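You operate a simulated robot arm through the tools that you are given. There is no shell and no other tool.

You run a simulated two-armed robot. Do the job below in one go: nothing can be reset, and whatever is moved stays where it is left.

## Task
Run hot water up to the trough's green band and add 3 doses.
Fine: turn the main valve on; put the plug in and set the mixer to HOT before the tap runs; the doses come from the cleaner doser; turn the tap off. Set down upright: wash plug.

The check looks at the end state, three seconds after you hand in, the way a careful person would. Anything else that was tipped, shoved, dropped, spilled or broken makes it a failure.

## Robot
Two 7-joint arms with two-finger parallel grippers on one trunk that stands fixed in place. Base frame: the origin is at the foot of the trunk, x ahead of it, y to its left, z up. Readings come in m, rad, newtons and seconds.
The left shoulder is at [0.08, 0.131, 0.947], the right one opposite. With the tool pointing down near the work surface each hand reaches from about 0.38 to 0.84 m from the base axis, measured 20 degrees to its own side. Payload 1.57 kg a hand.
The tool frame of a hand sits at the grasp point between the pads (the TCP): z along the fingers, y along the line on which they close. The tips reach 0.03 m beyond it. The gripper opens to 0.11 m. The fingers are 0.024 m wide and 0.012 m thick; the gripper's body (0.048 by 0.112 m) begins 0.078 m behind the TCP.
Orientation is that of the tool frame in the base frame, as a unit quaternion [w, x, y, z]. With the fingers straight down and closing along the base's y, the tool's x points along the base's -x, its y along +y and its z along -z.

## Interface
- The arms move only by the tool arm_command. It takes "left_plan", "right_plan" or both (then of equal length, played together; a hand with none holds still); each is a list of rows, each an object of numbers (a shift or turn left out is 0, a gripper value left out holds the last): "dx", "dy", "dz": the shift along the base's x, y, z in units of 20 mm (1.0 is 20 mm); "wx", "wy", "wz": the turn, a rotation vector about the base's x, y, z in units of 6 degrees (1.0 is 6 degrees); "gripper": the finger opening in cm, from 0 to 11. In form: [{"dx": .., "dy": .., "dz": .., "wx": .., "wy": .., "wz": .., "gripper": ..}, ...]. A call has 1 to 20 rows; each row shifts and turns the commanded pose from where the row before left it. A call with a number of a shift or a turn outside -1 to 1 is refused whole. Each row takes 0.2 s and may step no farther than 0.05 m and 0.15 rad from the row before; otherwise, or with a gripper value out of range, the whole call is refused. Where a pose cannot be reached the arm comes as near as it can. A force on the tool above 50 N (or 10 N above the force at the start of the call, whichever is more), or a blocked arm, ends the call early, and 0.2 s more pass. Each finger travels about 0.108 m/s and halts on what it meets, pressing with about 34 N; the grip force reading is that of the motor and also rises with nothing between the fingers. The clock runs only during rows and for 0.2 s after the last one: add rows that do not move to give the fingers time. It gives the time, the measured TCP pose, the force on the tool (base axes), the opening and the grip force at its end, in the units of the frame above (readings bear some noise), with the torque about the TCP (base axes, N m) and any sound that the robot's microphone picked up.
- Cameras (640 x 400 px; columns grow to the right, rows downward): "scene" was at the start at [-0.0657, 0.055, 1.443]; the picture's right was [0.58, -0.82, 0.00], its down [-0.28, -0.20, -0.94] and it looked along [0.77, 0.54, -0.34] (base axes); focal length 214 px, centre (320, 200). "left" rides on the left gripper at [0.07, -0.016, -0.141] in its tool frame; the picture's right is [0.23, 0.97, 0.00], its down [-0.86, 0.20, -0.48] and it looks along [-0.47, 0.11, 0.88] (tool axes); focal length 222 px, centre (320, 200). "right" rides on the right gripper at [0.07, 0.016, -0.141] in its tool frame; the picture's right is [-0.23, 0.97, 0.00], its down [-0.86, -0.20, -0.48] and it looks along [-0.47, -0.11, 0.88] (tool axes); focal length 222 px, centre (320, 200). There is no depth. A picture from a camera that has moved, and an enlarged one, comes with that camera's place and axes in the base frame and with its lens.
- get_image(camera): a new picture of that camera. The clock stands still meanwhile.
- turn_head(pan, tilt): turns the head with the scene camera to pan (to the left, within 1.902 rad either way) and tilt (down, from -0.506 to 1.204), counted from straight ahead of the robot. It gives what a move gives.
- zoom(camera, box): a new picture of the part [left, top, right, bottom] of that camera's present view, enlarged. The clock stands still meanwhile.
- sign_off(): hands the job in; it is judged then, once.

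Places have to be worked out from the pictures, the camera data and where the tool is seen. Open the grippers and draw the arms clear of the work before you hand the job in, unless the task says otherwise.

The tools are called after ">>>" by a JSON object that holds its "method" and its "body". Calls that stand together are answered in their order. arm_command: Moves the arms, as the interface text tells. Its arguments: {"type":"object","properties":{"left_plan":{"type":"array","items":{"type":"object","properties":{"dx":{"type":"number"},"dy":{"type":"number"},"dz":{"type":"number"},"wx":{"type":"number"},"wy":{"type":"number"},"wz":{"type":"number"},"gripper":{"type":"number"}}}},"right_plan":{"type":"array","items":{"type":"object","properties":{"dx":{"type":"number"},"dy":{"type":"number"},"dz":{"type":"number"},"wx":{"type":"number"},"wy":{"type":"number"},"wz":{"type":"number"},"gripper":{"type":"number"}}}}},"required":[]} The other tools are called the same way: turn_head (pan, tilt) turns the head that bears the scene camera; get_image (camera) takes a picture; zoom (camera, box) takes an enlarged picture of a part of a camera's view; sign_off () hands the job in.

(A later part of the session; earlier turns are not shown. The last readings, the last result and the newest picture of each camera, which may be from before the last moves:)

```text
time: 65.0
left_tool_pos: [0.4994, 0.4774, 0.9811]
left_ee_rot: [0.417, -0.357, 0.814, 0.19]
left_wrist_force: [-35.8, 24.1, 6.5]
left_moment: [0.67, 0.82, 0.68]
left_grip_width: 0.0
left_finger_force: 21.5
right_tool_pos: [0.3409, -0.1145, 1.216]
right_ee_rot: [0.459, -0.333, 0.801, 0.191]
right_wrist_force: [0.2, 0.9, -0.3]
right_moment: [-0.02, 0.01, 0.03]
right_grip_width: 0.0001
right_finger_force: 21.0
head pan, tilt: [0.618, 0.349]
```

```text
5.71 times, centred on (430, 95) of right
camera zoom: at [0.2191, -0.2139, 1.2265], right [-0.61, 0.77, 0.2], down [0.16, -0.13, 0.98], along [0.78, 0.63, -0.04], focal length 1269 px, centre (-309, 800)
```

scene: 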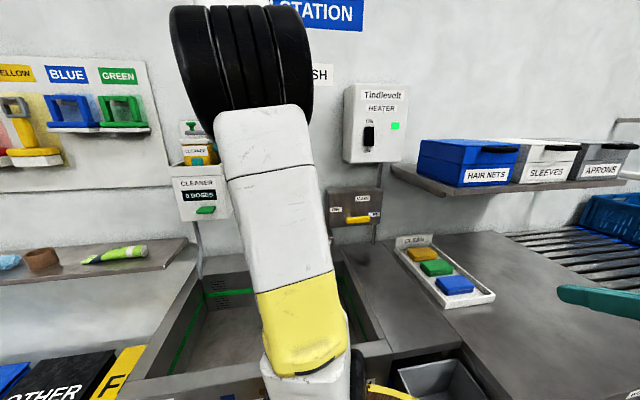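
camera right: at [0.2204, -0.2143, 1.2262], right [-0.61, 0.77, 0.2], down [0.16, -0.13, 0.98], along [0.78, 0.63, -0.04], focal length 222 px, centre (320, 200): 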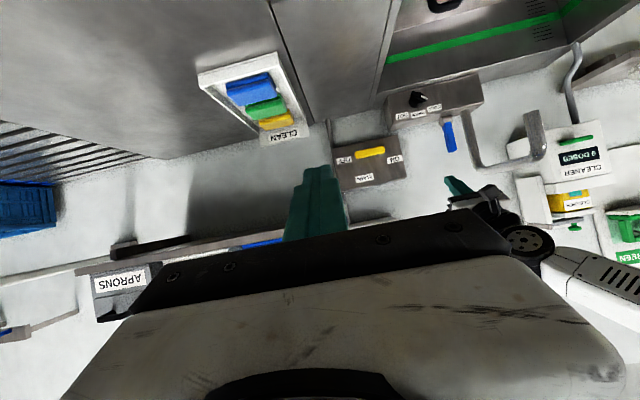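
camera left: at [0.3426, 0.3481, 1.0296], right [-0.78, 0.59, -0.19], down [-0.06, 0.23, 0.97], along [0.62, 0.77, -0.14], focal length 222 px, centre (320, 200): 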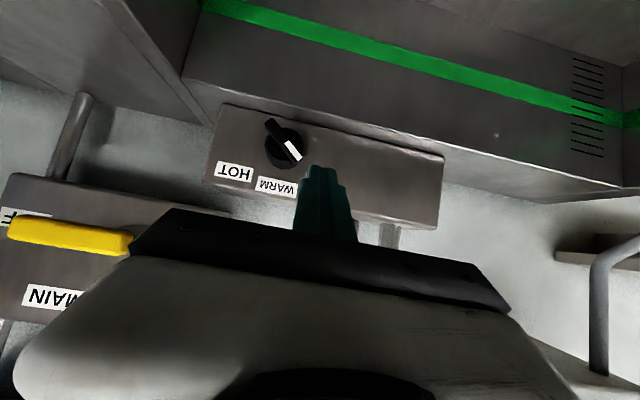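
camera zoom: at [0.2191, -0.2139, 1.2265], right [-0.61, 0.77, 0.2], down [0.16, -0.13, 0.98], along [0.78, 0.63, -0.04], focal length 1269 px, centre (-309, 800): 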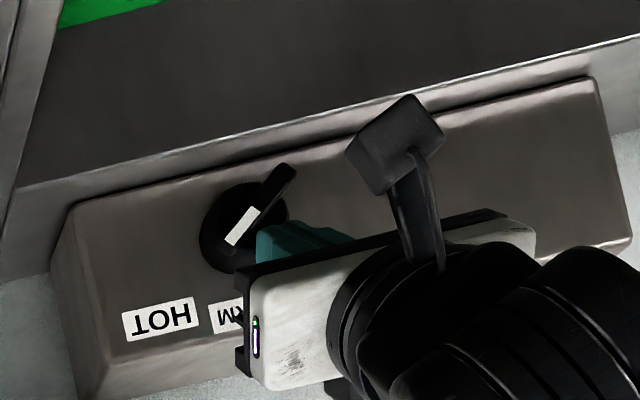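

The bar now points along the line to the HOT label, and resistance is high, which suggests the end stop. I'll give one small extra push to confirm, then back off and inspect.

>>> {"method": "arm_command", "body": {"left_plan": [{"dx": 0.18, "dy": -0.18, "dz": -0.1}, {"dx": 0.15, "dy": -0.15, "dz": -0.1}, {"dx": -0.3, "dy": 0.3}, {"dx": -0.8, "dy": -0.8, "dz": 0.2}, {"dx": -0.8, "dy": -0.8, "dz": 0.4}]}}

>>> {"method": "zoom", "body": {"camera": "left", "box": [200, 90, 400, 230]}}

>>> {"method": "zoom", "body": {"camera": "right", "box": [380, 60, 480, 130]}}

```text
time: 65.3
left_tool_pos: [0.4986, 0.4772, 0.9811]
left_ee_rot: [0.417, -0.36, 0.812, 0.196]
left_wrist_force: [-23.3, 1.6, 14.6]
left_moment: [0.15, 0.32, 0.17]
left_grip_width: 0.0001
left_finger_force: 21.1
right_tool_pos: [0.342, -0.1176, 1.215]
right_ee_rot: [0.46, -0.331, 0.802, 0.189]
right_wrist_force: [0.2, 0.5, -0.2]
right_moment: [-0.05, 0.01, -0.06]
right_grip_width: 0.0
right_finger_force: 21.1
head pan, tilt: [0.618, 0.349]
stopped in row 1 (left hand): the force on the tool passed its limit at 59 N (the readings are from after the stop); the commanded pose is now the measured one
```

```text
2.86 times, centred on (300, 160) of left
camera zoom: at [0.4064, 0.3502, 1.0063], right [-0.82, 0.55, -0.17], down [-0.07, 0.2, 0.98], along [0.57, 0.81, -0.12], focal length 635 px, centre (377, 314)
```

zoom: 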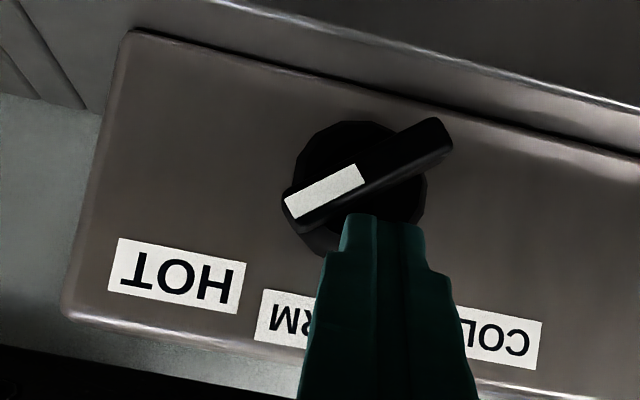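

```text
5.71 times, centred on (430, 95) of right
camera zoom: at [0.2191, -0.216, 1.2263], right [-0.61, 0.77, 0.2], down [0.15, -0.13, 0.98], along [0.78, 0.62, -0.04], focal length 1269 px, centre (-309, 800)
```

zoom: 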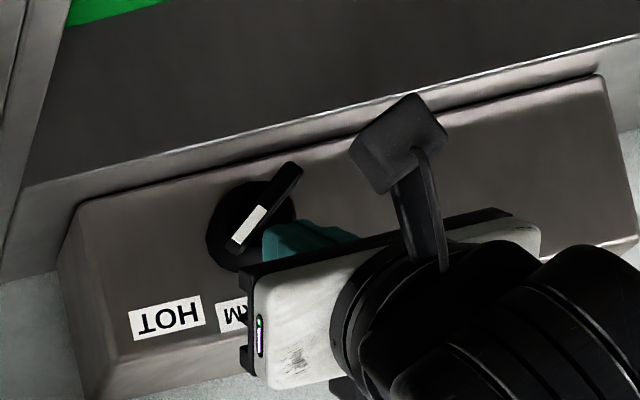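

The bar angle works out at 50° right of up, mirroring COLD at 50° left, and it won't turn further, so the mixer is at HOT. I'll back the finger off.

>>> {"method": "arm_command", "body": {"left_plan": [{"dx": -0.2, "dy": 0.2}, {"dx": -0.7, "dy": -0.7, "dz": 0.2}, {"dx": -0.7, "dy": -0.7, "dz": 0.5}, {"dx": -0.3, "dy": -0.3, "dz": 1}, {"dz": 1}]}}

>>> {"method": "get_image", "body": {"camera": "left"}}

>>> {"method": "get_image", "body": {"camera": "right"}}

```text
time: 66.5
left_tool_pos: [0.4646, 0.4449, 1.0353]
left_ee_rot: [0.417, -0.357, 0.813, 0.193]
left_wrist_force: [0.2, 0.2, -1.2]
left_moment: [-0.02, 0.01, 0.01]
left_grip_width: 0.0001
left_finger_force: 21.5
right_tool_pos: [0.3429, -0.1167, 1.2141]
right_ee_rot: [0.459, -0.331, 0.803, 0.189]
right_wrist_force: [0.3, -0.4, -0.7]
right_moment: [-0.02, 0.0, 0.01]
right_grip_width: 0.0
right_finger_force: 21.6
head pan, tilt: [0.618, 0.349]
```

```text
taken
camera left: at [0.3703, 0.3186, 1.0603], right [-0.81, 0.56, -0.17], down [-0.07, 0.2, 0.98], along [0.58, 0.81, -0.12], focal length 222 px, centre (320, 200)
```

left: 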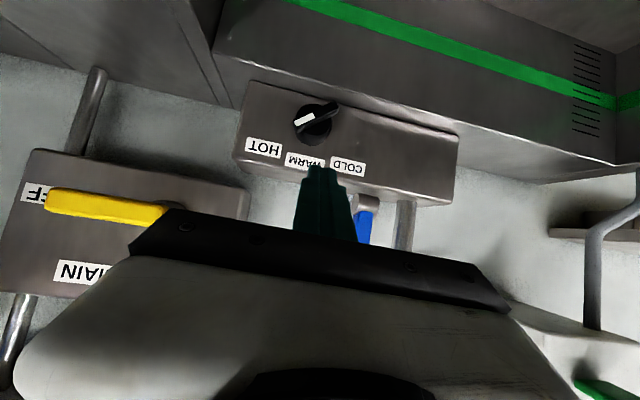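

```text
taken
camera right: at [0.2207, -0.2154, 1.2261], right [-0.61, 0.77, 0.2], down [0.16, -0.13, 0.98], along [0.78, 0.62, -0.04], focal length 222 px, centre (320, 200)
```

right: 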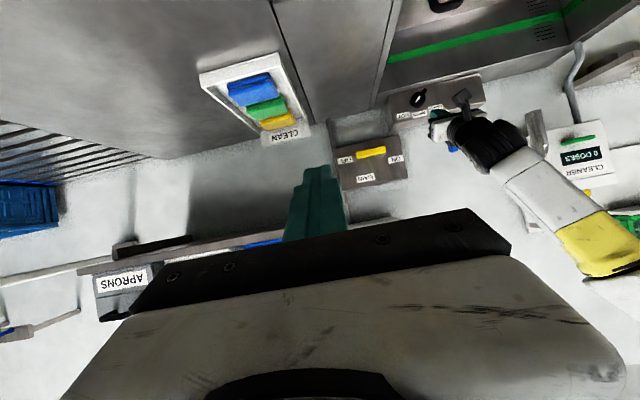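

The mixer is at HOT. The main lever runs horizontally at z of about 1.076 and d of about 0.738, from the pivot at s=0.16 to the tip at 0.247. I'll bring the fingertip to a standoff in front of and below its tip, yawing the hand a little right.

>>> {"method": "arm_command", "body": {"left_plan": [{"dx": 0.93, "dy": -0.87, "wz": -0.42, "dz": 0.05}, {"dx": 0.93, "dy": -0.87, "wz": -0.42, "dz": 0.05}, {"dx": 0.93, "dy": -0.87, "wz": -0.42, "dz": 0.05}, {"dx": 0.93, "dy": -0.87, "wz": -0.42, "dz": 0.05}, {"dx": 0.93, "dy": -0.87, "wz": -0.42, "dz": 0.05}, {"dx": 0.93, "dy": -0.87, "wz": -0.42, "dz": 0.05}, {"dx": 0.93, "dy": -0.87, "wz": -0.42, "dz": 0.05}, {"dx": 0.93, "dy": -0.87, "wz": -0.42, "dz": 0.05}]}}

>>> {"method": "get_image", "body": {"camera": "left"}}

>>> {"method": "get_image", "body": {"camera": "right"}}

>>> {"method": "get_image", "body": {"camera": "scene"}}

```text
time: 68.3
left_tool_pos: [0.6113, 0.3069, 1.0443]
left_ee_rot: [0.444, -0.209, 0.863, 0.116]
left_wrist_force: [-0.8, -0.7, -0.2]
left_moment: [0.01, -0.03, -0.01]
left_grip_width: 0.0
left_finger_force: 21.4
right_tool_pos: [0.3431, -0.1165, 1.214]
right_ee_rot: [0.46, -0.331, 0.802, 0.19]
right_wrist_force: [-0.3, -0.5, -0.6]
right_moment: [0.04, 0.02, -0.03]
right_grip_width: 0.0004
right_finger_force: 21.7
head pan, tilt: [0.618, 0.349]
```

```text
taken
camera left: at [0.4805, 0.2185, 1.0695], right [-0.57, 0.8, -0.17], down [0.01, 0.21, 0.98], along [0.82, 0.56, -0.13], focal length 222 px, centre (320, 200)
```

left: 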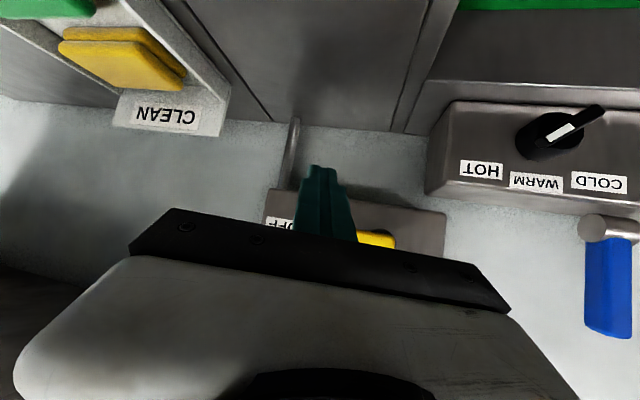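

```text
taken
camera right: at [0.2205, -0.2155, 1.2261], right [-0.61, 0.77, 0.2], down [0.16, -0.13, 0.98], along [0.78, 0.62, -0.04], focal length 222 px, centre (320, 200)
```

right: 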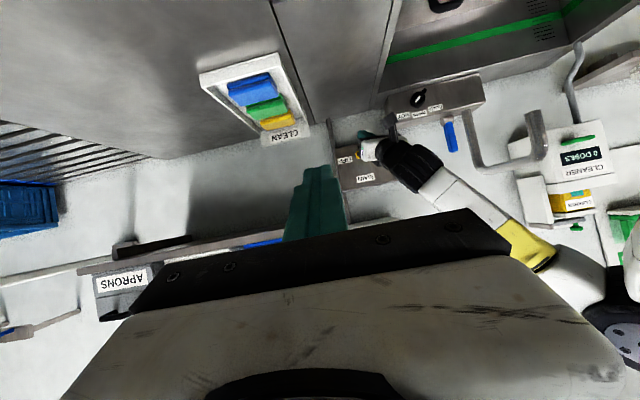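

```text
taken
```

scene: 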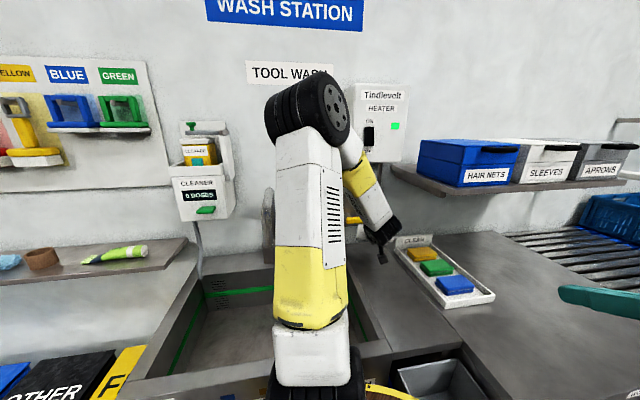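

The tip is at s=0.222, d=0.673, z=1.027. I'll advance 7.7 cm beneath the lever and then raise it in small steps to test the upward push.

>>> {"method": "arm_command", "body": {"left_plan": [{"dx": 0.68, "dy": 0.68, "dz": -0.1}, {"dx": 0.68, "dy": 0.68, "dz": -0.1}, {"dx": 0.68, "dy": 0.68, "dz": -0.1}, {"dx": 0.68, "dy": 0.68, "dz": -0.1}]}}

>>> {"method": "zoom", "body": {"camera": "right", "box": [310, 90, 450, 200]}}

>>> {"method": "get_image", "body": {"camera": "left"}}

```text
time: 69.3
left_tool_pos: [0.6669, 0.3598, 1.0354]
left_ee_rot: [0.444, -0.209, 0.863, 0.117]
left_wrist_force: [-0.6, 0.0, 0.0]
left_moment: [-0.02, 0.03, 0.02]
left_grip_width: 0.0003
left_finger_force: 21.2
right_tool_pos: [0.3424, -0.116, 1.2145]
right_ee_rot: [0.459, -0.331, 0.802, 0.19]
right_wrist_force: [-0.5, -0.5, -0.1]
right_moment: [0.0, -0.04, -0.01]
right_grip_width: 0.0
right_finger_force: 21.4
head pan, tilt: [0.618, 0.349]
```

```text
3.64 times, centred on (380, 145) of right
camera zoom: at [0.2204, -0.2157, 1.226], right [-0.61, 0.77, 0.2], down [0.16, -0.13, 0.98], along [0.78, 0.62, -0.04], focal length 808 px, centre (102, 400)
```

zoom: 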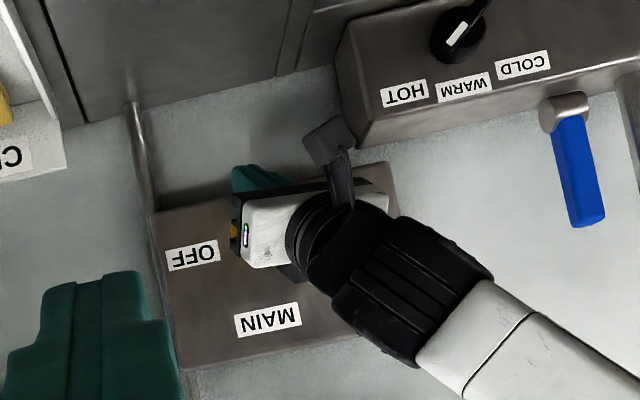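

```text
taken
camera left: at [0.5357, 0.2731, 1.06], right [-0.57, 0.8, -0.17], down [0.01, 0.21, 0.98], along [0.82, 0.56, -0.12], focal length 222 px, centre (320, 200)
```

left: 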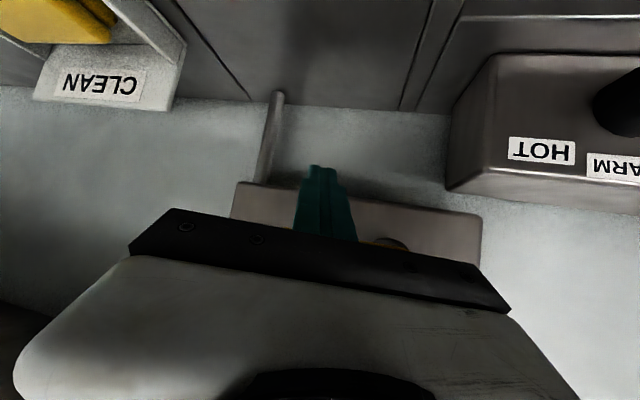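

Nothing is touching yet. I'll raise the finger 5 cm in small steps against the lever's underside.

>>> {"method": "arm_command", "body": {"left_plan": [{"dz": 0.5}, {"dz": 0.5}, {"dz": 0.4}, {"dz": 0.4}, {"dz": 0.4}, {"dz": 0.4}]}}

>>> {"method": "zoom", "body": {"camera": "right", "box": [310, 90, 450, 200]}}

>>> {"method": "zoom", "body": {"camera": "scene", "box": [310, 170, 430, 280]}}

```text
time: 70.7
left_tool_pos: [0.6676, 0.36, 1.0874]
left_ee_rot: [0.445, -0.21, 0.863, 0.118]
left_wrist_force: [-0.7, -1.8, 0.1]
left_moment: [0.02, -0.01, 0.01]
left_grip_width: 0.0002
left_finger_force: 20.8
right_tool_pos: [0.3431, -0.1171, 1.2142]
right_ee_rot: [0.459, -0.332, 0.802, 0.19]
right_wrist_force: [0.1, 0.0, -0.3]
right_moment: [0.02, 0.02, -0.01]
right_grip_width: 0.0002
right_finger_force: 21.0
head pan, tilt: [0.618, 0.349]
```

```text
3.64 times, centred on (380, 145) of right
camera zoom: at [0.2206, -0.2155, 1.226], right [-0.61, 0.77, 0.2], down [0.16, -0.13, 0.98], along [0.78, 0.62, -0.04], focal length 808 px, centre (102, 400)
```

zoom: 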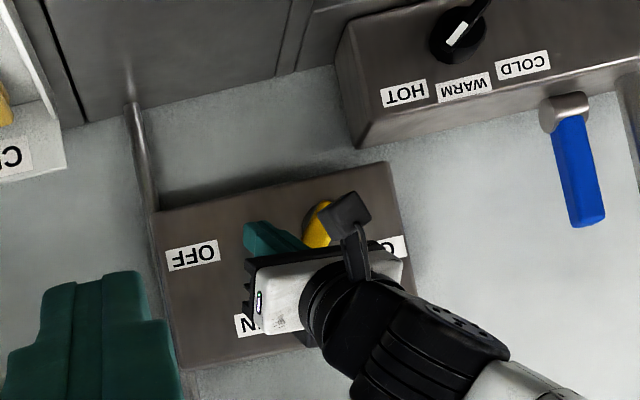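

```text
3.64 times, centred on (370, 225) of scene
camera zoom: at [-0.0657, 0.0549, 1.443], right [0.58, -0.82, 0.0], down [-0.28, -0.2, -0.94], along [0.77, 0.54, -0.34], focal length 780 px, centre (138, 109)
```

zoom: 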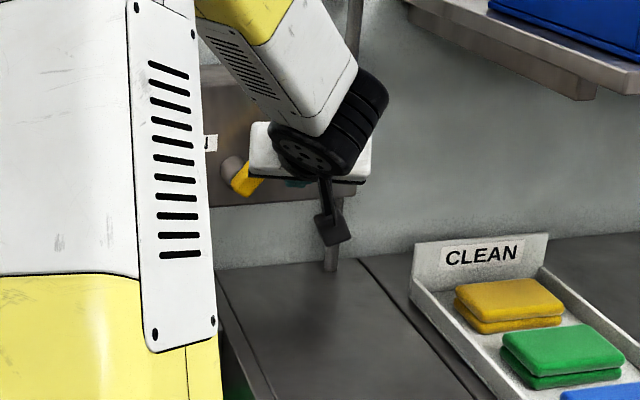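

The lever is lifting freely, so it turns over the top. I'll follow the arc up to vertical.

>>> {"method": "arm_command", "body": {"left_plan": [{"dx": -0.09, "dy": 0.09, "dz": 0.58}, {"dx": -0.09, "dy": 0.09, "dz": 0.58}, {"dx": -0.33, "dy": 0.33, "dz": 0.73}, {"dx": -0.46, "dy": 0.46, "dz": 0.6}, {"dx": -0.53, "dy": 0.53, "dz": 0.4}]}}

>>> {"method": "zoom", "body": {"camera": "right", "box": [310, 90, 450, 200]}}

>>> {"method": "get_image", "body": {"camera": "left"}}

>>> {"method": "zoom", "body": {"camera": "scene", "box": [310, 170, 430, 280]}}

```text
time: 71.9
left_tool_pos: [0.6423, 0.3811, 1.1434]
left_ee_rot: [0.445, -0.202, 0.866, 0.11]
left_wrist_force: [25.2, -31.5, -13.8]
left_moment: [0.06, 0.05, -0.04]
left_grip_width: 0.0
left_finger_force: 21.5
right_tool_pos: [0.3443, -0.1176, 1.2142]
right_ee_rot: [0.459, -0.331, 0.802, 0.191]
right_wrist_force: [0.4, 0.9, -0.3]
right_moment: [-0.03, -0.04, -0.03]
right_grip_width: 0.0001
right_finger_force: 22.0
head pan, tilt: [0.618, 0.349]
```

```text
3.64 times, centred on (380, 145) of right
camera zoom: at [0.2221, -0.2169, 1.2256], right [-0.6, 0.77, 0.2], down [0.16, -0.13, 0.98], along [0.78, 0.62, -0.04], focal length 808 px, centre (102, 400)
```

zoom: 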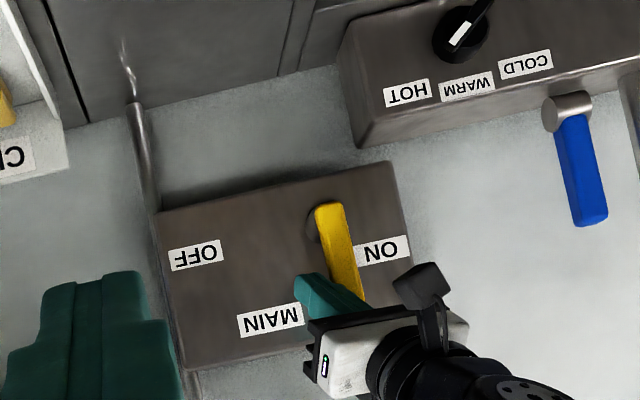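

```text
taken
camera left: at [0.5093, 0.2959, 1.1692], right [-0.56, 0.81, -0.17], down [0.01, 0.22, 0.98], along [0.83, 0.54, -0.13], focal length 222 px, centre (320, 200)
```

left: 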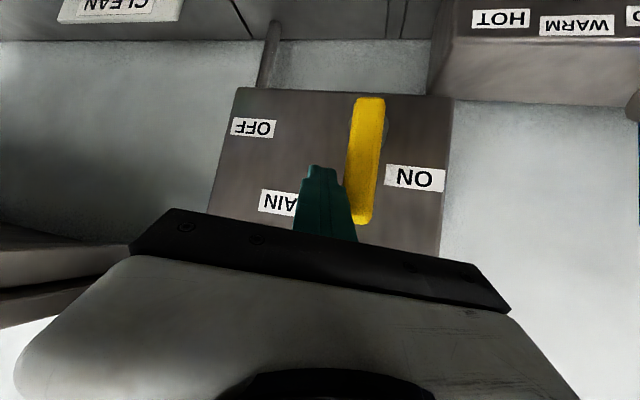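

```text
3.64 times, centred on (370, 225) of scene
camera zoom: at [-0.0634, 0.0534, 1.4431], right [0.58, -0.82, 0.0], down [-0.28, -0.2, -0.94], along [0.77, 0.54, -0.34], focal length 780 px, centre (138, 109)
```

zoom: 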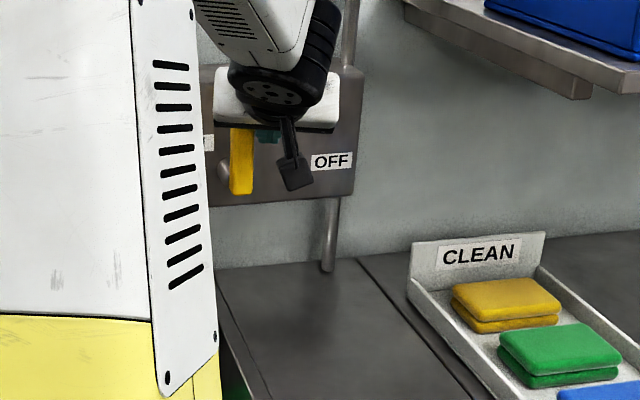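

The lever is upright beside the ON label and is now resisting at about 40 N, so it has reached its stop and the main is on. I'll back the finger away and check the spout for water.

>>> {"method": "arm_command", "body": {"left_plan": [{"dx": 0.3, "dy": -0.3}, {"dx": -0.6, "dy": -0.6}, {"dx": -0.7, "dy": -0.7}, {"dx": -0.7, "dy": -0.7}, {"dx": -0.3, "dy": -0.3}]}}

>>> {"method": "get_image", "body": {"camera": "left"}}

>>> {"method": "get_image", "body": {"camera": "right"}}

```text
time: 73.1
left_tool_pos: [0.5968, 0.3409, 1.1449]
left_ee_rot: [0.445, -0.21, 0.863, 0.118]
left_wrist_force: [0.3, 0.2, -0.3]
left_moment: [0.01, 0.0, -0.01]
left_grip_width: 0.0003
left_finger_force: 21.5
right_tool_pos: [0.3431, -0.1158, 1.2141]
right_ee_rot: [0.459, -0.332, 0.802, 0.191]
right_wrist_force: [0.4, -0.2, 0.0]
right_moment: [-0.02, 0.01, 0.0]
right_grip_width: 0.0
right_finger_force: 21.5
head pan, tilt: [0.618, 0.349]
```

```text
taken
camera left: at [0.4659, 0.253, 1.1697], right [-0.57, 0.8, -0.17], down [0.01, 0.21, 0.98], along [0.82, 0.56, -0.12], focal length 222 px, centre (320, 200)
```

left: 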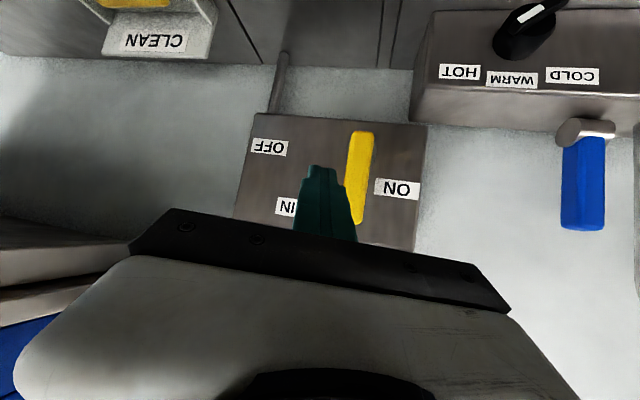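

```text
taken
camera right: at [0.2206, -0.2154, 1.2261], right [-0.61, 0.77, 0.2], down [0.16, -0.13, 0.98], along [0.78, 0.62, -0.04], focal length 222 px, centre (320, 200)
```

right: 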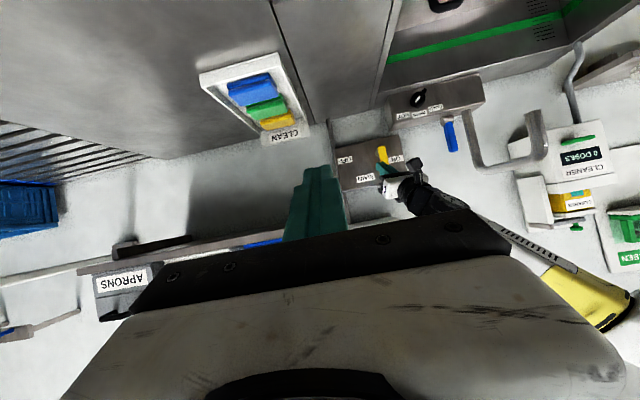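

The spout is dry, so the tap is closed with its lever upright. I'll zoom in on the blue lever's stem to see which axis it turns on.

>>> {"method": "zoom", "body": {"camera": "left", "box": [500, 90, 640, 250]}}

>>> {"method": "zoom", "body": {"camera": "right", "box": [420, 60, 560, 180]}}

```text
2.50 times, centred on (570, 170) of left
camera zoom: at [0.4659, 0.253, 1.1697], right [-0.57, 0.8, -0.17], down [0.01, 0.21, 0.98], along [0.82, 0.56, -0.12], focal length 555 px, centre (-305, 275)
```

zoom: 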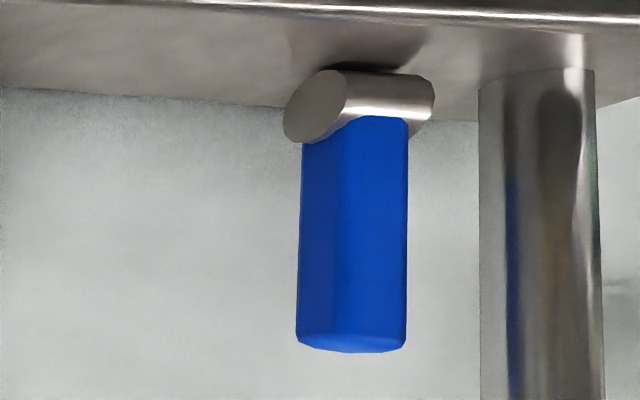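

```text
3.33 times, centred on (490, 120) of right
camera zoom: at [0.2206, -0.2154, 1.2261], right [-0.61, 0.77, 0.2], down [0.16, -0.13, 0.98], along [0.78, 0.62, -0.04], focal length 740 px, centre (-247, 467)
```

zoom: 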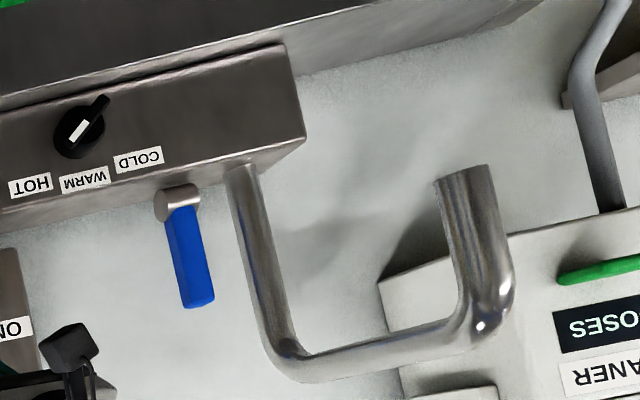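

The blue lever's stem runs along the wall, so the lever tips toward me to open. Its pivot is at (s -0.067, d 0.77, z 1.025) and its tip at z of about 1.125. I'll move the left hand in front of it, yawed to about 60° to keep clear of the spout, with the fingers opened to 6 cm.

>>> {"method": "arm_command", "body": {"left_plan": [{"dx": -0.955, "dy": 0.955, "wz": 0.66}, {"dx": -0.955, "dy": 0.955, "wz": 0.66}, {"dx": -0.955, "dy": 0.955, "wz": 0.66}, {"dx": -0.955, "dy": 0.955, "wz": 0.66}, {"dx": -0.955, "dy": 0.955, "wz": 0.66, "gripper": 6}, {"dx": -0.955, "dy": 0.955, "wz": 0.66}, {"dx": -0.955, "dy": 0.955, "wz": 0.66}, {"dx": -0.955, "dy": 0.955, "wz": 0.66}]}}

>>> {"method": "get_image", "body": {"camera": "left"}}

>>> {"method": "get_image", "body": {"camera": "right"}}

```text
time: 74.9
left_tool_pos: [0.4438, 0.4901, 1.1439]
left_ee_rot: [0.394, -0.438, 0.773, 0.234]
left_wrist_force: [-0.5, -0.1, -0.4]
left_moment: [-0.02, 0.03, -0.01]
left_grip_width: 0.0598
left_finger_force: 0.1
right_tool_pos: [0.3433, -0.1163, 1.2136]
right_ee_rot: [0.459, -0.331, 0.803, 0.19]
right_wrist_force: [1.2, -0.2, 0.3]
right_moment: [0.01, -0.02, 0.03]
right_grip_width: 0.0
right_finger_force: 21.5
head pan, tilt: [0.618, 0.349]
```

```text
taken
camera left: at [0.3782, 0.3471, 1.1689], right [-0.91, 0.38, -0.17], down [-0.11, 0.18, 0.98], along [0.41, 0.91, -0.12], focal length 222 px, centre (320, 200)
```

left: 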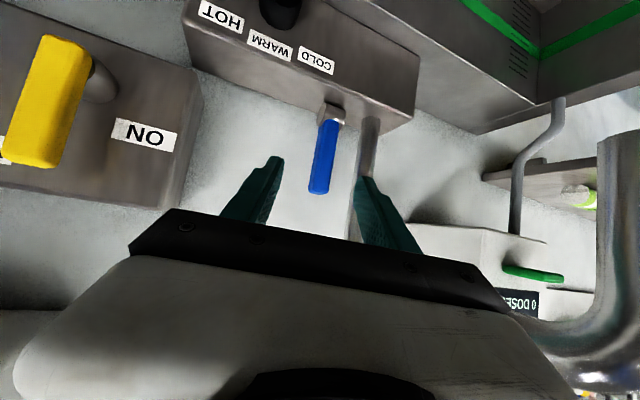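

```text
taken
camera right: at [0.2206, -0.2156, 1.226], right [-0.61, 0.77, 0.2], down [0.16, -0.13, 0.98], along [0.78, 0.62, -0.04], focal length 222 px, centre (320, 200)
```

right: 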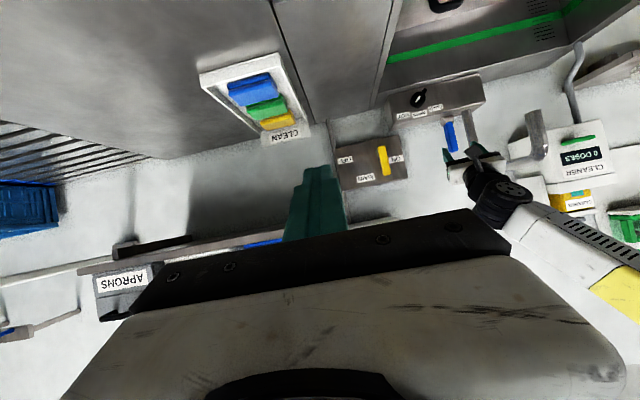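

The lever sits between the open fingers in the view, clear of the spout. I'll advance most of the way and check the alignment.

>>> {"method": "arm_command", "body": {"left_plan": [{"dx": 0.45, "dy": 0.843, "dz": -0.408}, {"dx": 0.45, "dy": 0.843, "dz": -0.408}, {"dx": 0.45, "dy": 0.843, "dz": -0.408}, {"dx": 0.45, "dy": 0.843, "dz": -0.408}]}}

>>> {"method": "get_image", "body": {"camera": "left"}}

>>> {"method": "zoom", "body": {"camera": "right", "box": [420, 80, 560, 200]}}

```text
time: 75.9
left_tool_pos: [0.4791, 0.5583, 1.1114]
left_ee_rot: [0.395, -0.438, 0.773, 0.235]
left_wrist_force: [0.0, -0.4, 0.8]
left_moment: [0.02, 0.01, -0.03]
left_grip_width: 0.06
left_finger_force: 0.1
right_tool_pos: [0.343, -0.1166, 1.2136]
right_ee_rot: [0.459, -0.332, 0.802, 0.191]
right_wrist_force: [-0.5, 0.2, -0.5]
right_moment: [0.02, -0.02, 0.04]
right_grip_width: 0.0
right_finger_force: 20.9
head pan, tilt: [0.618, 0.349]
```

```text
taken
camera left: at [0.4135, 0.4163, 1.1359], right [-0.91, 0.38, -0.17], down [-0.11, 0.18, 0.98], along [0.41, 0.91, -0.12], focal length 222 px, centre (320, 200)
```

left: 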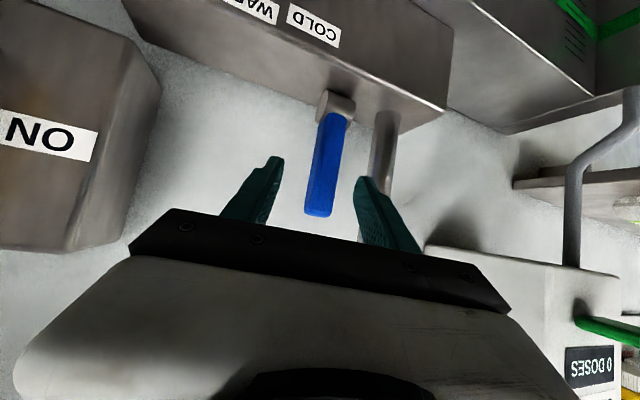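

```text
3.33 times, centred on (490, 140) of right
camera zoom: at [0.2204, -0.2157, 1.2261], right [-0.61, 0.77, 0.2], down [0.16, -0.13, 0.98], along [0.78, 0.62, -0.04], focal length 740 px, centre (-247, 400)
```

zoom: 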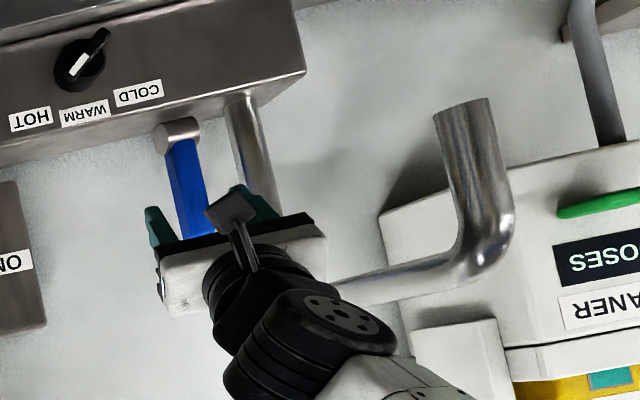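

The lever is centred between the fingers. I'll advance the last 3.5 cm and close on it.

>>> {"method": "arm_command", "body": {"left_plan": [{"dx": 0.45, "dy": 0.843, "dz": -0.408}, {"dx": 0.45, "dy": 0.843, "dz": -0.408}, {"gripper": 1.5}, {}, {}]}}

>>> {"method": "get_image", "body": {"camera": "left"}}

>>> {"method": "zoom", "body": {"camera": "right", "box": [420, 80, 560, 200]}}

```text
time: 77.1
left_tool_pos: [0.4936, 0.5966, 1.0962]
left_ee_rot: [0.395, -0.44, 0.772, 0.236]
left_wrist_force: [-16.5, 10.2, -5.6]
left_moment: [-0.79, -0.8, -0.47]
left_grip_width: 0.0292
left_finger_force: 38.8
right_tool_pos: [0.3417, -0.1154, 1.2143]
right_ee_rot: [0.459, -0.332, 0.802, 0.19]
right_wrist_force: [0.4, -0.1, -0.1]
right_moment: [0.04, 0.0, -0.01]
right_grip_width: 0.0
right_finger_force: 21.7
head pan, tilt: [0.618, 0.349]
```

```text
taken
camera left: at [0.4292, 0.4533, 1.1201], right [-0.91, 0.38, -0.17], down [-0.11, 0.18, 0.98], along [0.4, 0.91, -0.13], focal length 222 px, centre (320, 200)
```

left: 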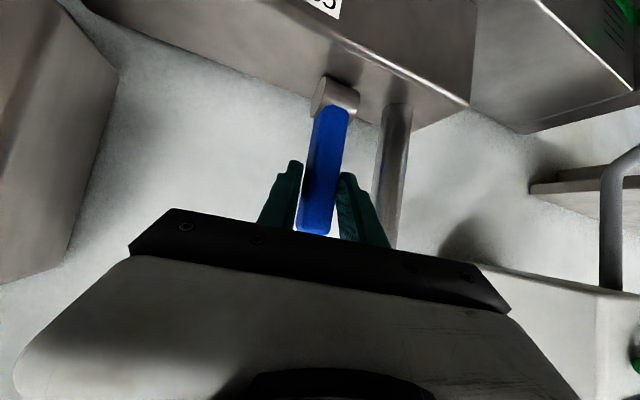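

```text
3.33 times, centred on (490, 140) of right
camera zoom: at [0.2199, -0.2147, 1.2263], right [-0.61, 0.77, 0.2], down [0.16, -0.13, 0.98], along [0.78, 0.62, -0.04], focal length 740 px, centre (-247, 400)
```

zoom: 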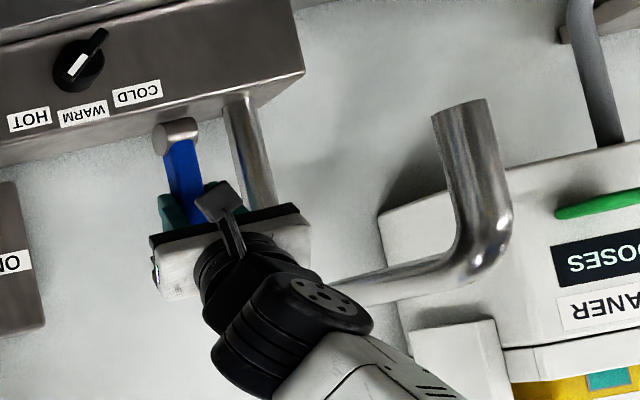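

The grip is on the lever at 2.9 cm. I'll ease it toward me about 20° and check whether water starts.

>>> {"method": "arm_command", "body": {"left_plan": [{"dx": -0.45, "dy": -0.45, "dz": -0.05}, {"dx": -0.45, "dy": -0.45, "dz": -0.16}]}}

>>> {"method": "get_image", "body": {"camera": "left"}}

>>> {"method": "get_image", "body": {"camera": "right"}}

>>> {"method": "get_image", "body": {"camera": "scene"}}

```text
time: 77.7
left_tool_pos: [0.4761, 0.5778, 1.0929]
left_ee_rot: [0.397, -0.438, 0.771, 0.236]
left_wrist_force: [-11.2, 24.7, 4.1]
left_moment: [0.29, -0.96, -0.5]
left_grip_width: 0.03
left_finger_force: 39.4
right_tool_pos: [0.3419, -0.1143, 1.2145]
right_ee_rot: [0.459, -0.331, 0.802, 0.189]
right_wrist_force: [0.3, 0.1, 0.7]
right_moment: [-0.01, 0.01, 0.0]
right_grip_width: 0.0003
right_finger_force: 21.4
head pan, tilt: [0.618, 0.349]
```

```text
taken
camera left: at [0.4127, 0.435, 1.1174], right [-0.91, 0.38, -0.17], down [-0.11, 0.18, 0.98], along [0.4, 0.91, -0.12], focal length 222 px, centre (320, 200)
```

left: 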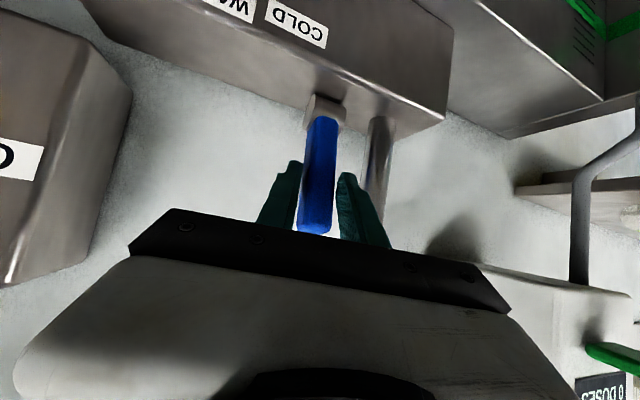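

```text
taken
camera right: at [0.2201, -0.2145, 1.2263], right [-0.61, 0.77, 0.2], down [0.16, -0.13, 0.98], along [0.78, 0.62, -0.04], focal length 222 px, centre (320, 200)
```

right: 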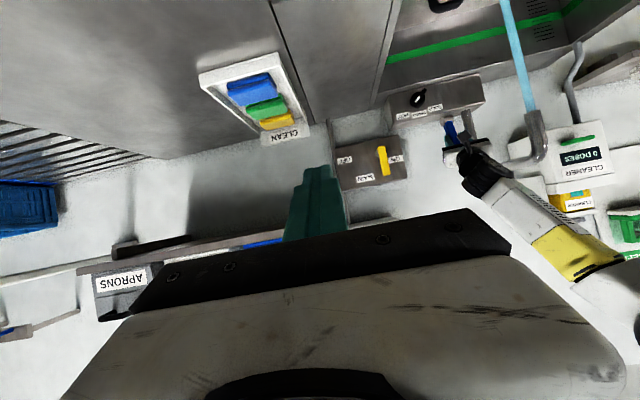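

```text
taken
```

scene: 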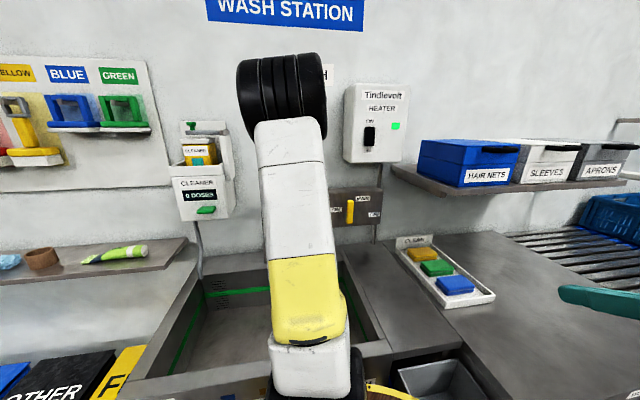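

Water is running from the spout at this opening. I'll hold for about 2 seconds and see how fast the level rises.

>>> {"method": "arm_command", "body": {"left_plan": [{}, {}, {}, {}, {}, {}, {}, {}]}}

>>> {"method": "zoom", "body": {"camera": "scene", "box": [140, 240, 400, 400]}}

>>> {"method": "zoom", "body": {"camera": "right", "box": [370, 0, 640, 130]}}

```text
time: 79.5
left_tool_pos: [0.4763, 0.5767, 1.0942]
left_ee_rot: [0.396, -0.438, 0.772, 0.236]
left_wrist_force: [-15.7, 19.8, 17.7]
left_moment: [0.42, -0.91, -0.4]
left_grip_width: 0.0296
left_finger_force: 38.7
right_tool_pos: [0.341, -0.1155, 1.2155]
right_ee_rot: [0.459, -0.331, 0.802, 0.19]
right_wrist_force: [0.2, -0.1, -0.8]
right_moment: [0.01, 0.03, 0.02]
right_grip_width: 0.0002
right_finger_force: 21.5
head pan, tilt: [0.618, 0.349]
```

```text
2.46 times, centred on (270, 320) of scene
camera zoom: at [-0.067, 0.0553, 1.4429], right [0.58, -0.82, 0.0], down [-0.28, -0.2, -0.94], along [0.77, 0.54, -0.34], focal length 528 px, centre (443, -95)
```

zoom: 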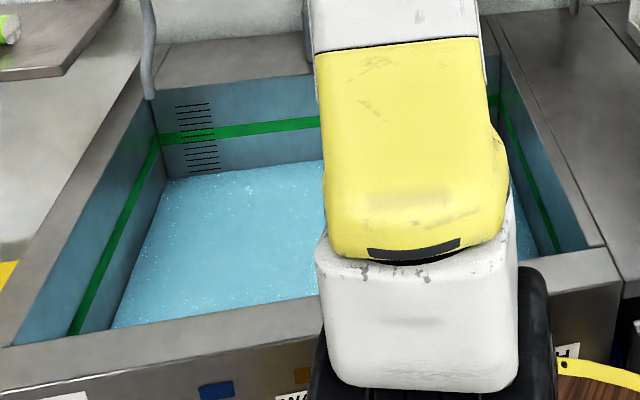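

```text
2.37 times, centred on (505, 65) of right
camera zoom: at [0.2195, -0.2151, 1.2263], right [-0.61, 0.77, 0.2], down [0.15, -0.13, 0.98], along [0.78, 0.62, -0.04], focal length 526 px, centre (-118, 520)
```

zoom: 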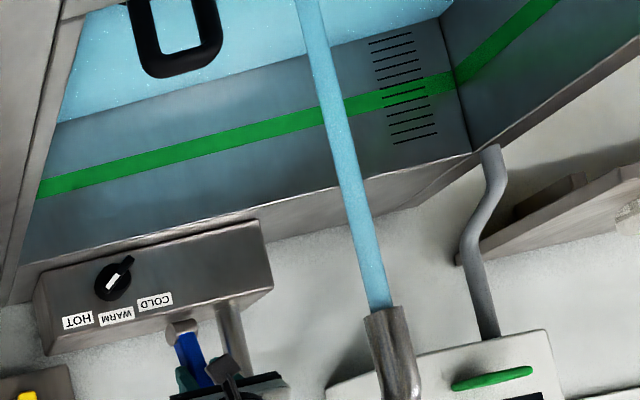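

Comparing with the dry picture, the water edge is still close to the floor seam, so the level is low and the band is well above it. I'll run 2 more seconds and compare the edge against the ticks.

>>> {"method": "arm_command", "body": {"left_plan": [{}, {}, {}, {}, {}, {}, {}, {}, {}, {}]}}

>>> {"method": "zoom", "body": {"camera": "scene", "box": [140, 240, 400, 400]}}

>>> {"method": "zoom", "body": {"camera": "right", "box": [370, 0, 640, 130]}}

```text
time: 81.7
left_tool_pos: [0.4776, 0.5771, 1.0915]
left_ee_rot: [0.396, -0.438, 0.772, 0.236]
left_wrist_force: [-19.7, 16.0, 18.1]
left_moment: [0.1, -0.69, -0.33]
left_grip_width: 0.0295
left_finger_force: 39.3
right_tool_pos: [0.3408, -0.116, 1.2157]
right_ee_rot: [0.459, -0.331, 0.802, 0.19]
right_wrist_force: [-0.4, -1.0, -0.3]
right_moment: [0.01, 0.0, -0.01]
right_grip_width: 0.0001
right_finger_force: 20.8
head pan, tilt: [0.618, 0.349]
```

```text
2.46 times, centred on (270, 320) of scene
camera zoom: at [-0.0672, 0.0552, 1.4429], right [0.58, -0.82, 0.0], down [-0.28, -0.2, -0.94], along [0.77, 0.54, -0.34], focal length 528 px, centre (443, -95)
```

zoom: 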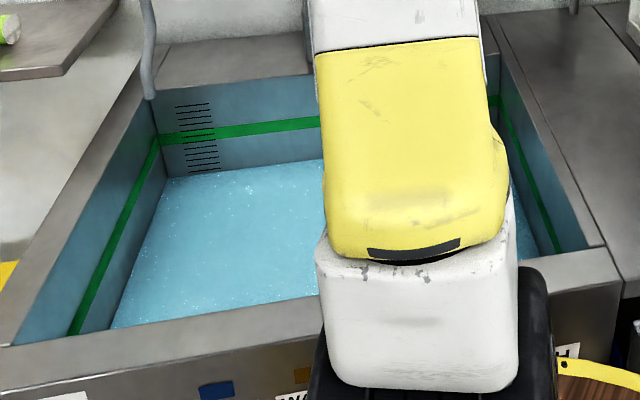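

```text
2.37 times, centred on (505, 65) of right
camera zoom: at [0.2194, -0.2152, 1.2263], right [-0.61, 0.77, 0.2], down [0.15, -0.13, 0.98], along [0.78, 0.62, -0.04], focal length 526 px, centre (-118, 520)
```

zoom: 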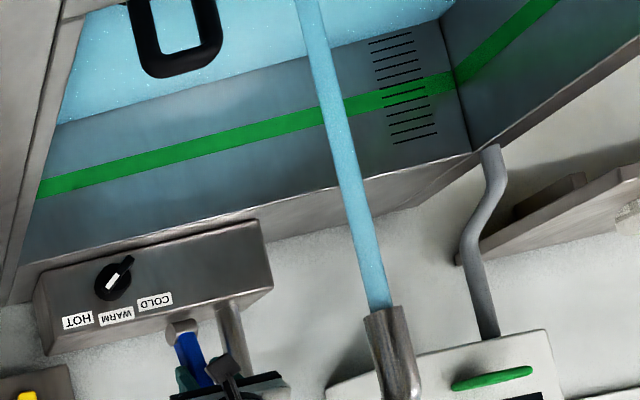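

The level has barely changed, so the flow is slow. I'll take a tighter zoom on the ticks as a baseline, then hold 4 seconds and zoom again.

>>> {"method": "zoom", "body": {"camera": "right", "box": [510, 0, 600, 70]}}

>>> {"method": "arm_command", "body": {"left_plan": [{}, {}, {}, {}, {}, {}, {}, {}, {}, {}, {}, {}, {}, {}, {}, {}, {}, {}, {}, {}]}}

>>> {"method": "zoom", "body": {"camera": "right", "box": [510, 0, 600, 70]}}

>>> {"method": "zoom", "body": {"camera": "scene", "box": [190, 270, 280, 330]}}

```text
5.71 times, centred on (555, 35) of right
camera zoom: at [0.2194, -0.2152, 1.2263], right [-0.61, 0.77, 0.2], down [0.15, -0.13, 0.98], along [0.78, 0.62, -0.04], focal length 1269 px, centre (-1023, 1143)
```

zoom: 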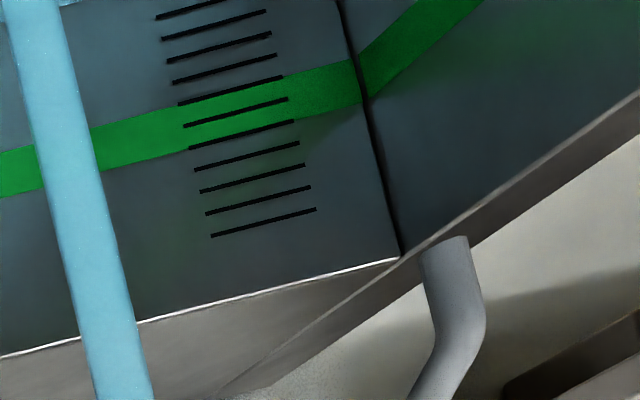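

```text
time: 85.9
left_tool_pos: [0.4764, 0.5778, 1.0915]
left_ee_rot: [0.396, -0.438, 0.772, 0.235]
left_wrist_force: [-21.7, 15.3, 12.1]
left_moment: [-0.28, -0.49, -0.27]
left_grip_width: 0.0296
left_finger_force: 39.3
right_tool_pos: [0.3409, -0.1162, 1.2148]
right_ee_rot: [0.46, -0.331, 0.802, 0.189]
right_wrist_force: [-0.9, -0.7, 0.4]
right_moment: [-0.01, -0.01, 0.01]
right_grip_width: 0.0002
right_finger_force: 21.5
head pan, tilt: [0.618, 0.349]
```

```text
5.71 times, centred on (555, 35) of right
camera zoom: at [0.2194, -0.2152, 1.2263], right [-0.61, 0.77, 0.2], down [0.15, -0.13, 0.98], along [0.78, 0.62, -0.04], focal length 1269 px, centre (-1023, 1143)
```

zoom: 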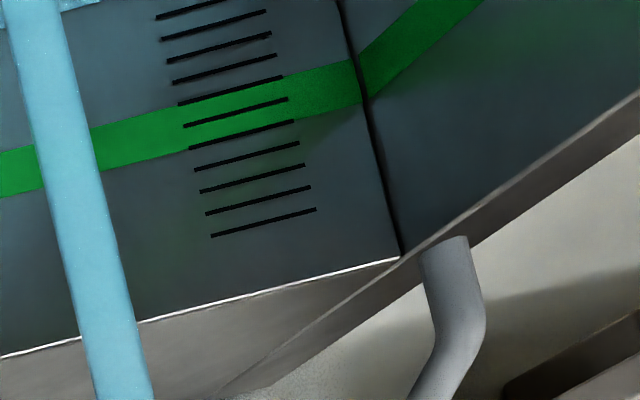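

```text
6.67 times, centred on (235, 300) of scene
camera zoom: at [-0.0672, 0.0553, 1.4429], right [0.58, -0.82, 0.0], down [-0.28, -0.2, -0.94], along [0.77, 0.54, -0.34], focal length 1430 px, centre (887, -467)
```

zoom: 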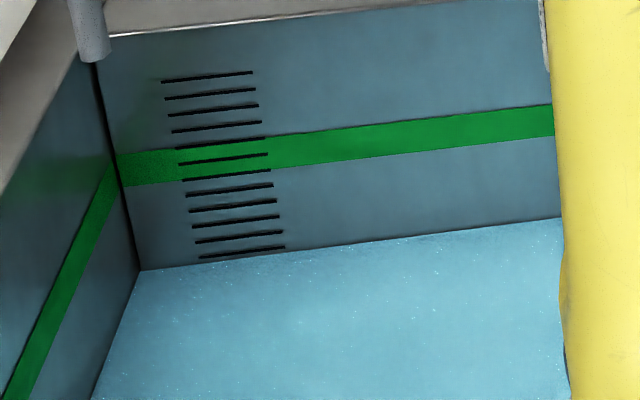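

The ticks are clear in the head view: water is at about the lowest tick, and the band sits 5–7 ticks higher. The rise is only about 0.1 tick per second, so I'll open the lever a bit further for more flow.

>>> {"method": "arm_command", "body": {"left_plan": [{"dx": -0.38, "dy": -0.38, "dz": -0.28}, {"dx": -0.38, "dy": -0.38, "dz": -0.34}, {}, {}, {}, {}, {}, {}, {}, {}, {}, {}, {}]}}

>>> {"method": "zoom", "body": {"camera": "scene", "box": [190, 270, 280, 330]}}

>>> {"method": "zoom", "body": {"camera": "right", "box": [370, 0, 640, 130]}}

>>> {"method": "get_image", "body": {"camera": "left"}}

```text
time: 88.7
left_tool_pos: [0.4641, 0.5585, 1.0788]
left_ee_rot: [0.396, -0.436, 0.773, 0.234]
left_wrist_force: [4.5, -8.5, 2.2]
left_moment: [-0.12, 0.0, -0.32]
left_grip_width: 0.0225
left_finger_force: 4.2
right_tool_pos: [0.3427, -0.1158, 1.2144]
right_ee_rot: [0.46, -0.331, 0.802, 0.19]
right_wrist_force: [0.1, 0.1, 0.4]
right_moment: [-0.03, 0.02, -0.02]
right_grip_width: 0.0
right_finger_force: 21.3
head pan, tilt: [0.618, 0.349]
```

```text
6.67 times, centred on (235, 300) of scene
camera zoom: at [-0.0655, 0.0545, 1.443], right [0.58, -0.82, 0.0], down [-0.28, -0.2, -0.94], along [0.77, 0.54, -0.34], focal length 1430 px, centre (887, -467)
```

zoom: 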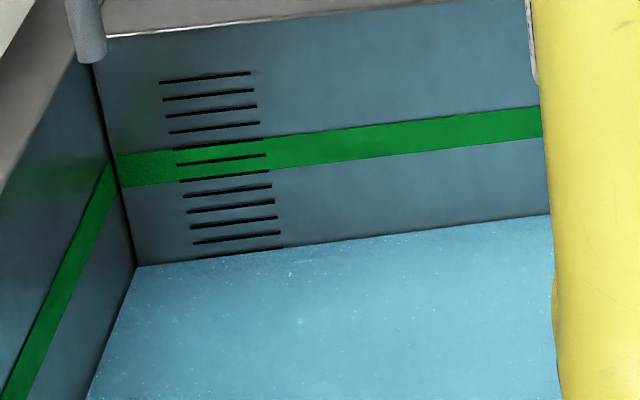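

```text
2.37 times, centred on (505, 65) of right
camera zoom: at [0.2207, -0.2159, 1.226], right [-0.61, 0.77, 0.2], down [0.16, -0.13, 0.98], along [0.78, 0.62, -0.04], focal length 526 px, centre (-118, 520)
```

zoom: 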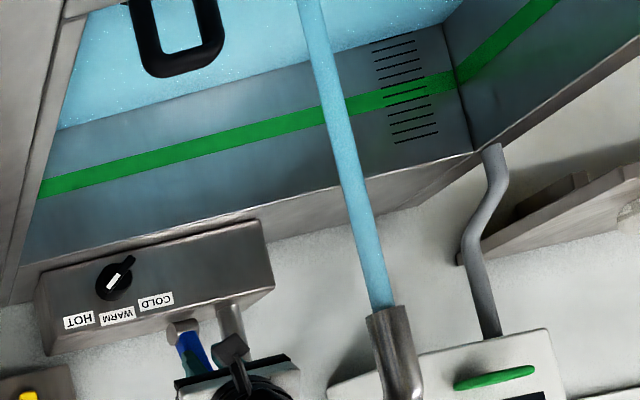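

```text
taken
camera left: at [0.3983, 0.4164, 1.1037], right [-0.91, 0.38, -0.17], down [-0.11, 0.18, 0.98], along [0.41, 0.91, -0.12], focal length 222 px, centre (320, 200)
```

left: 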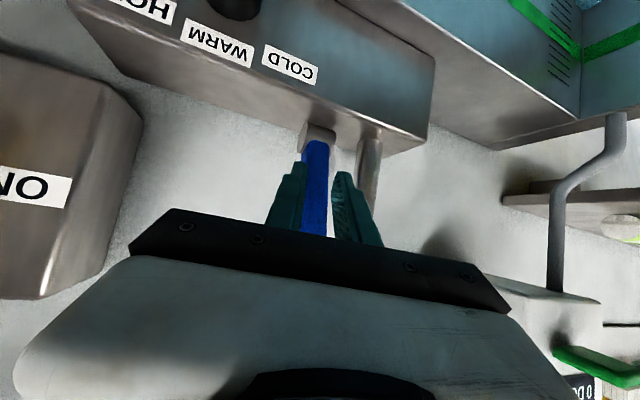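

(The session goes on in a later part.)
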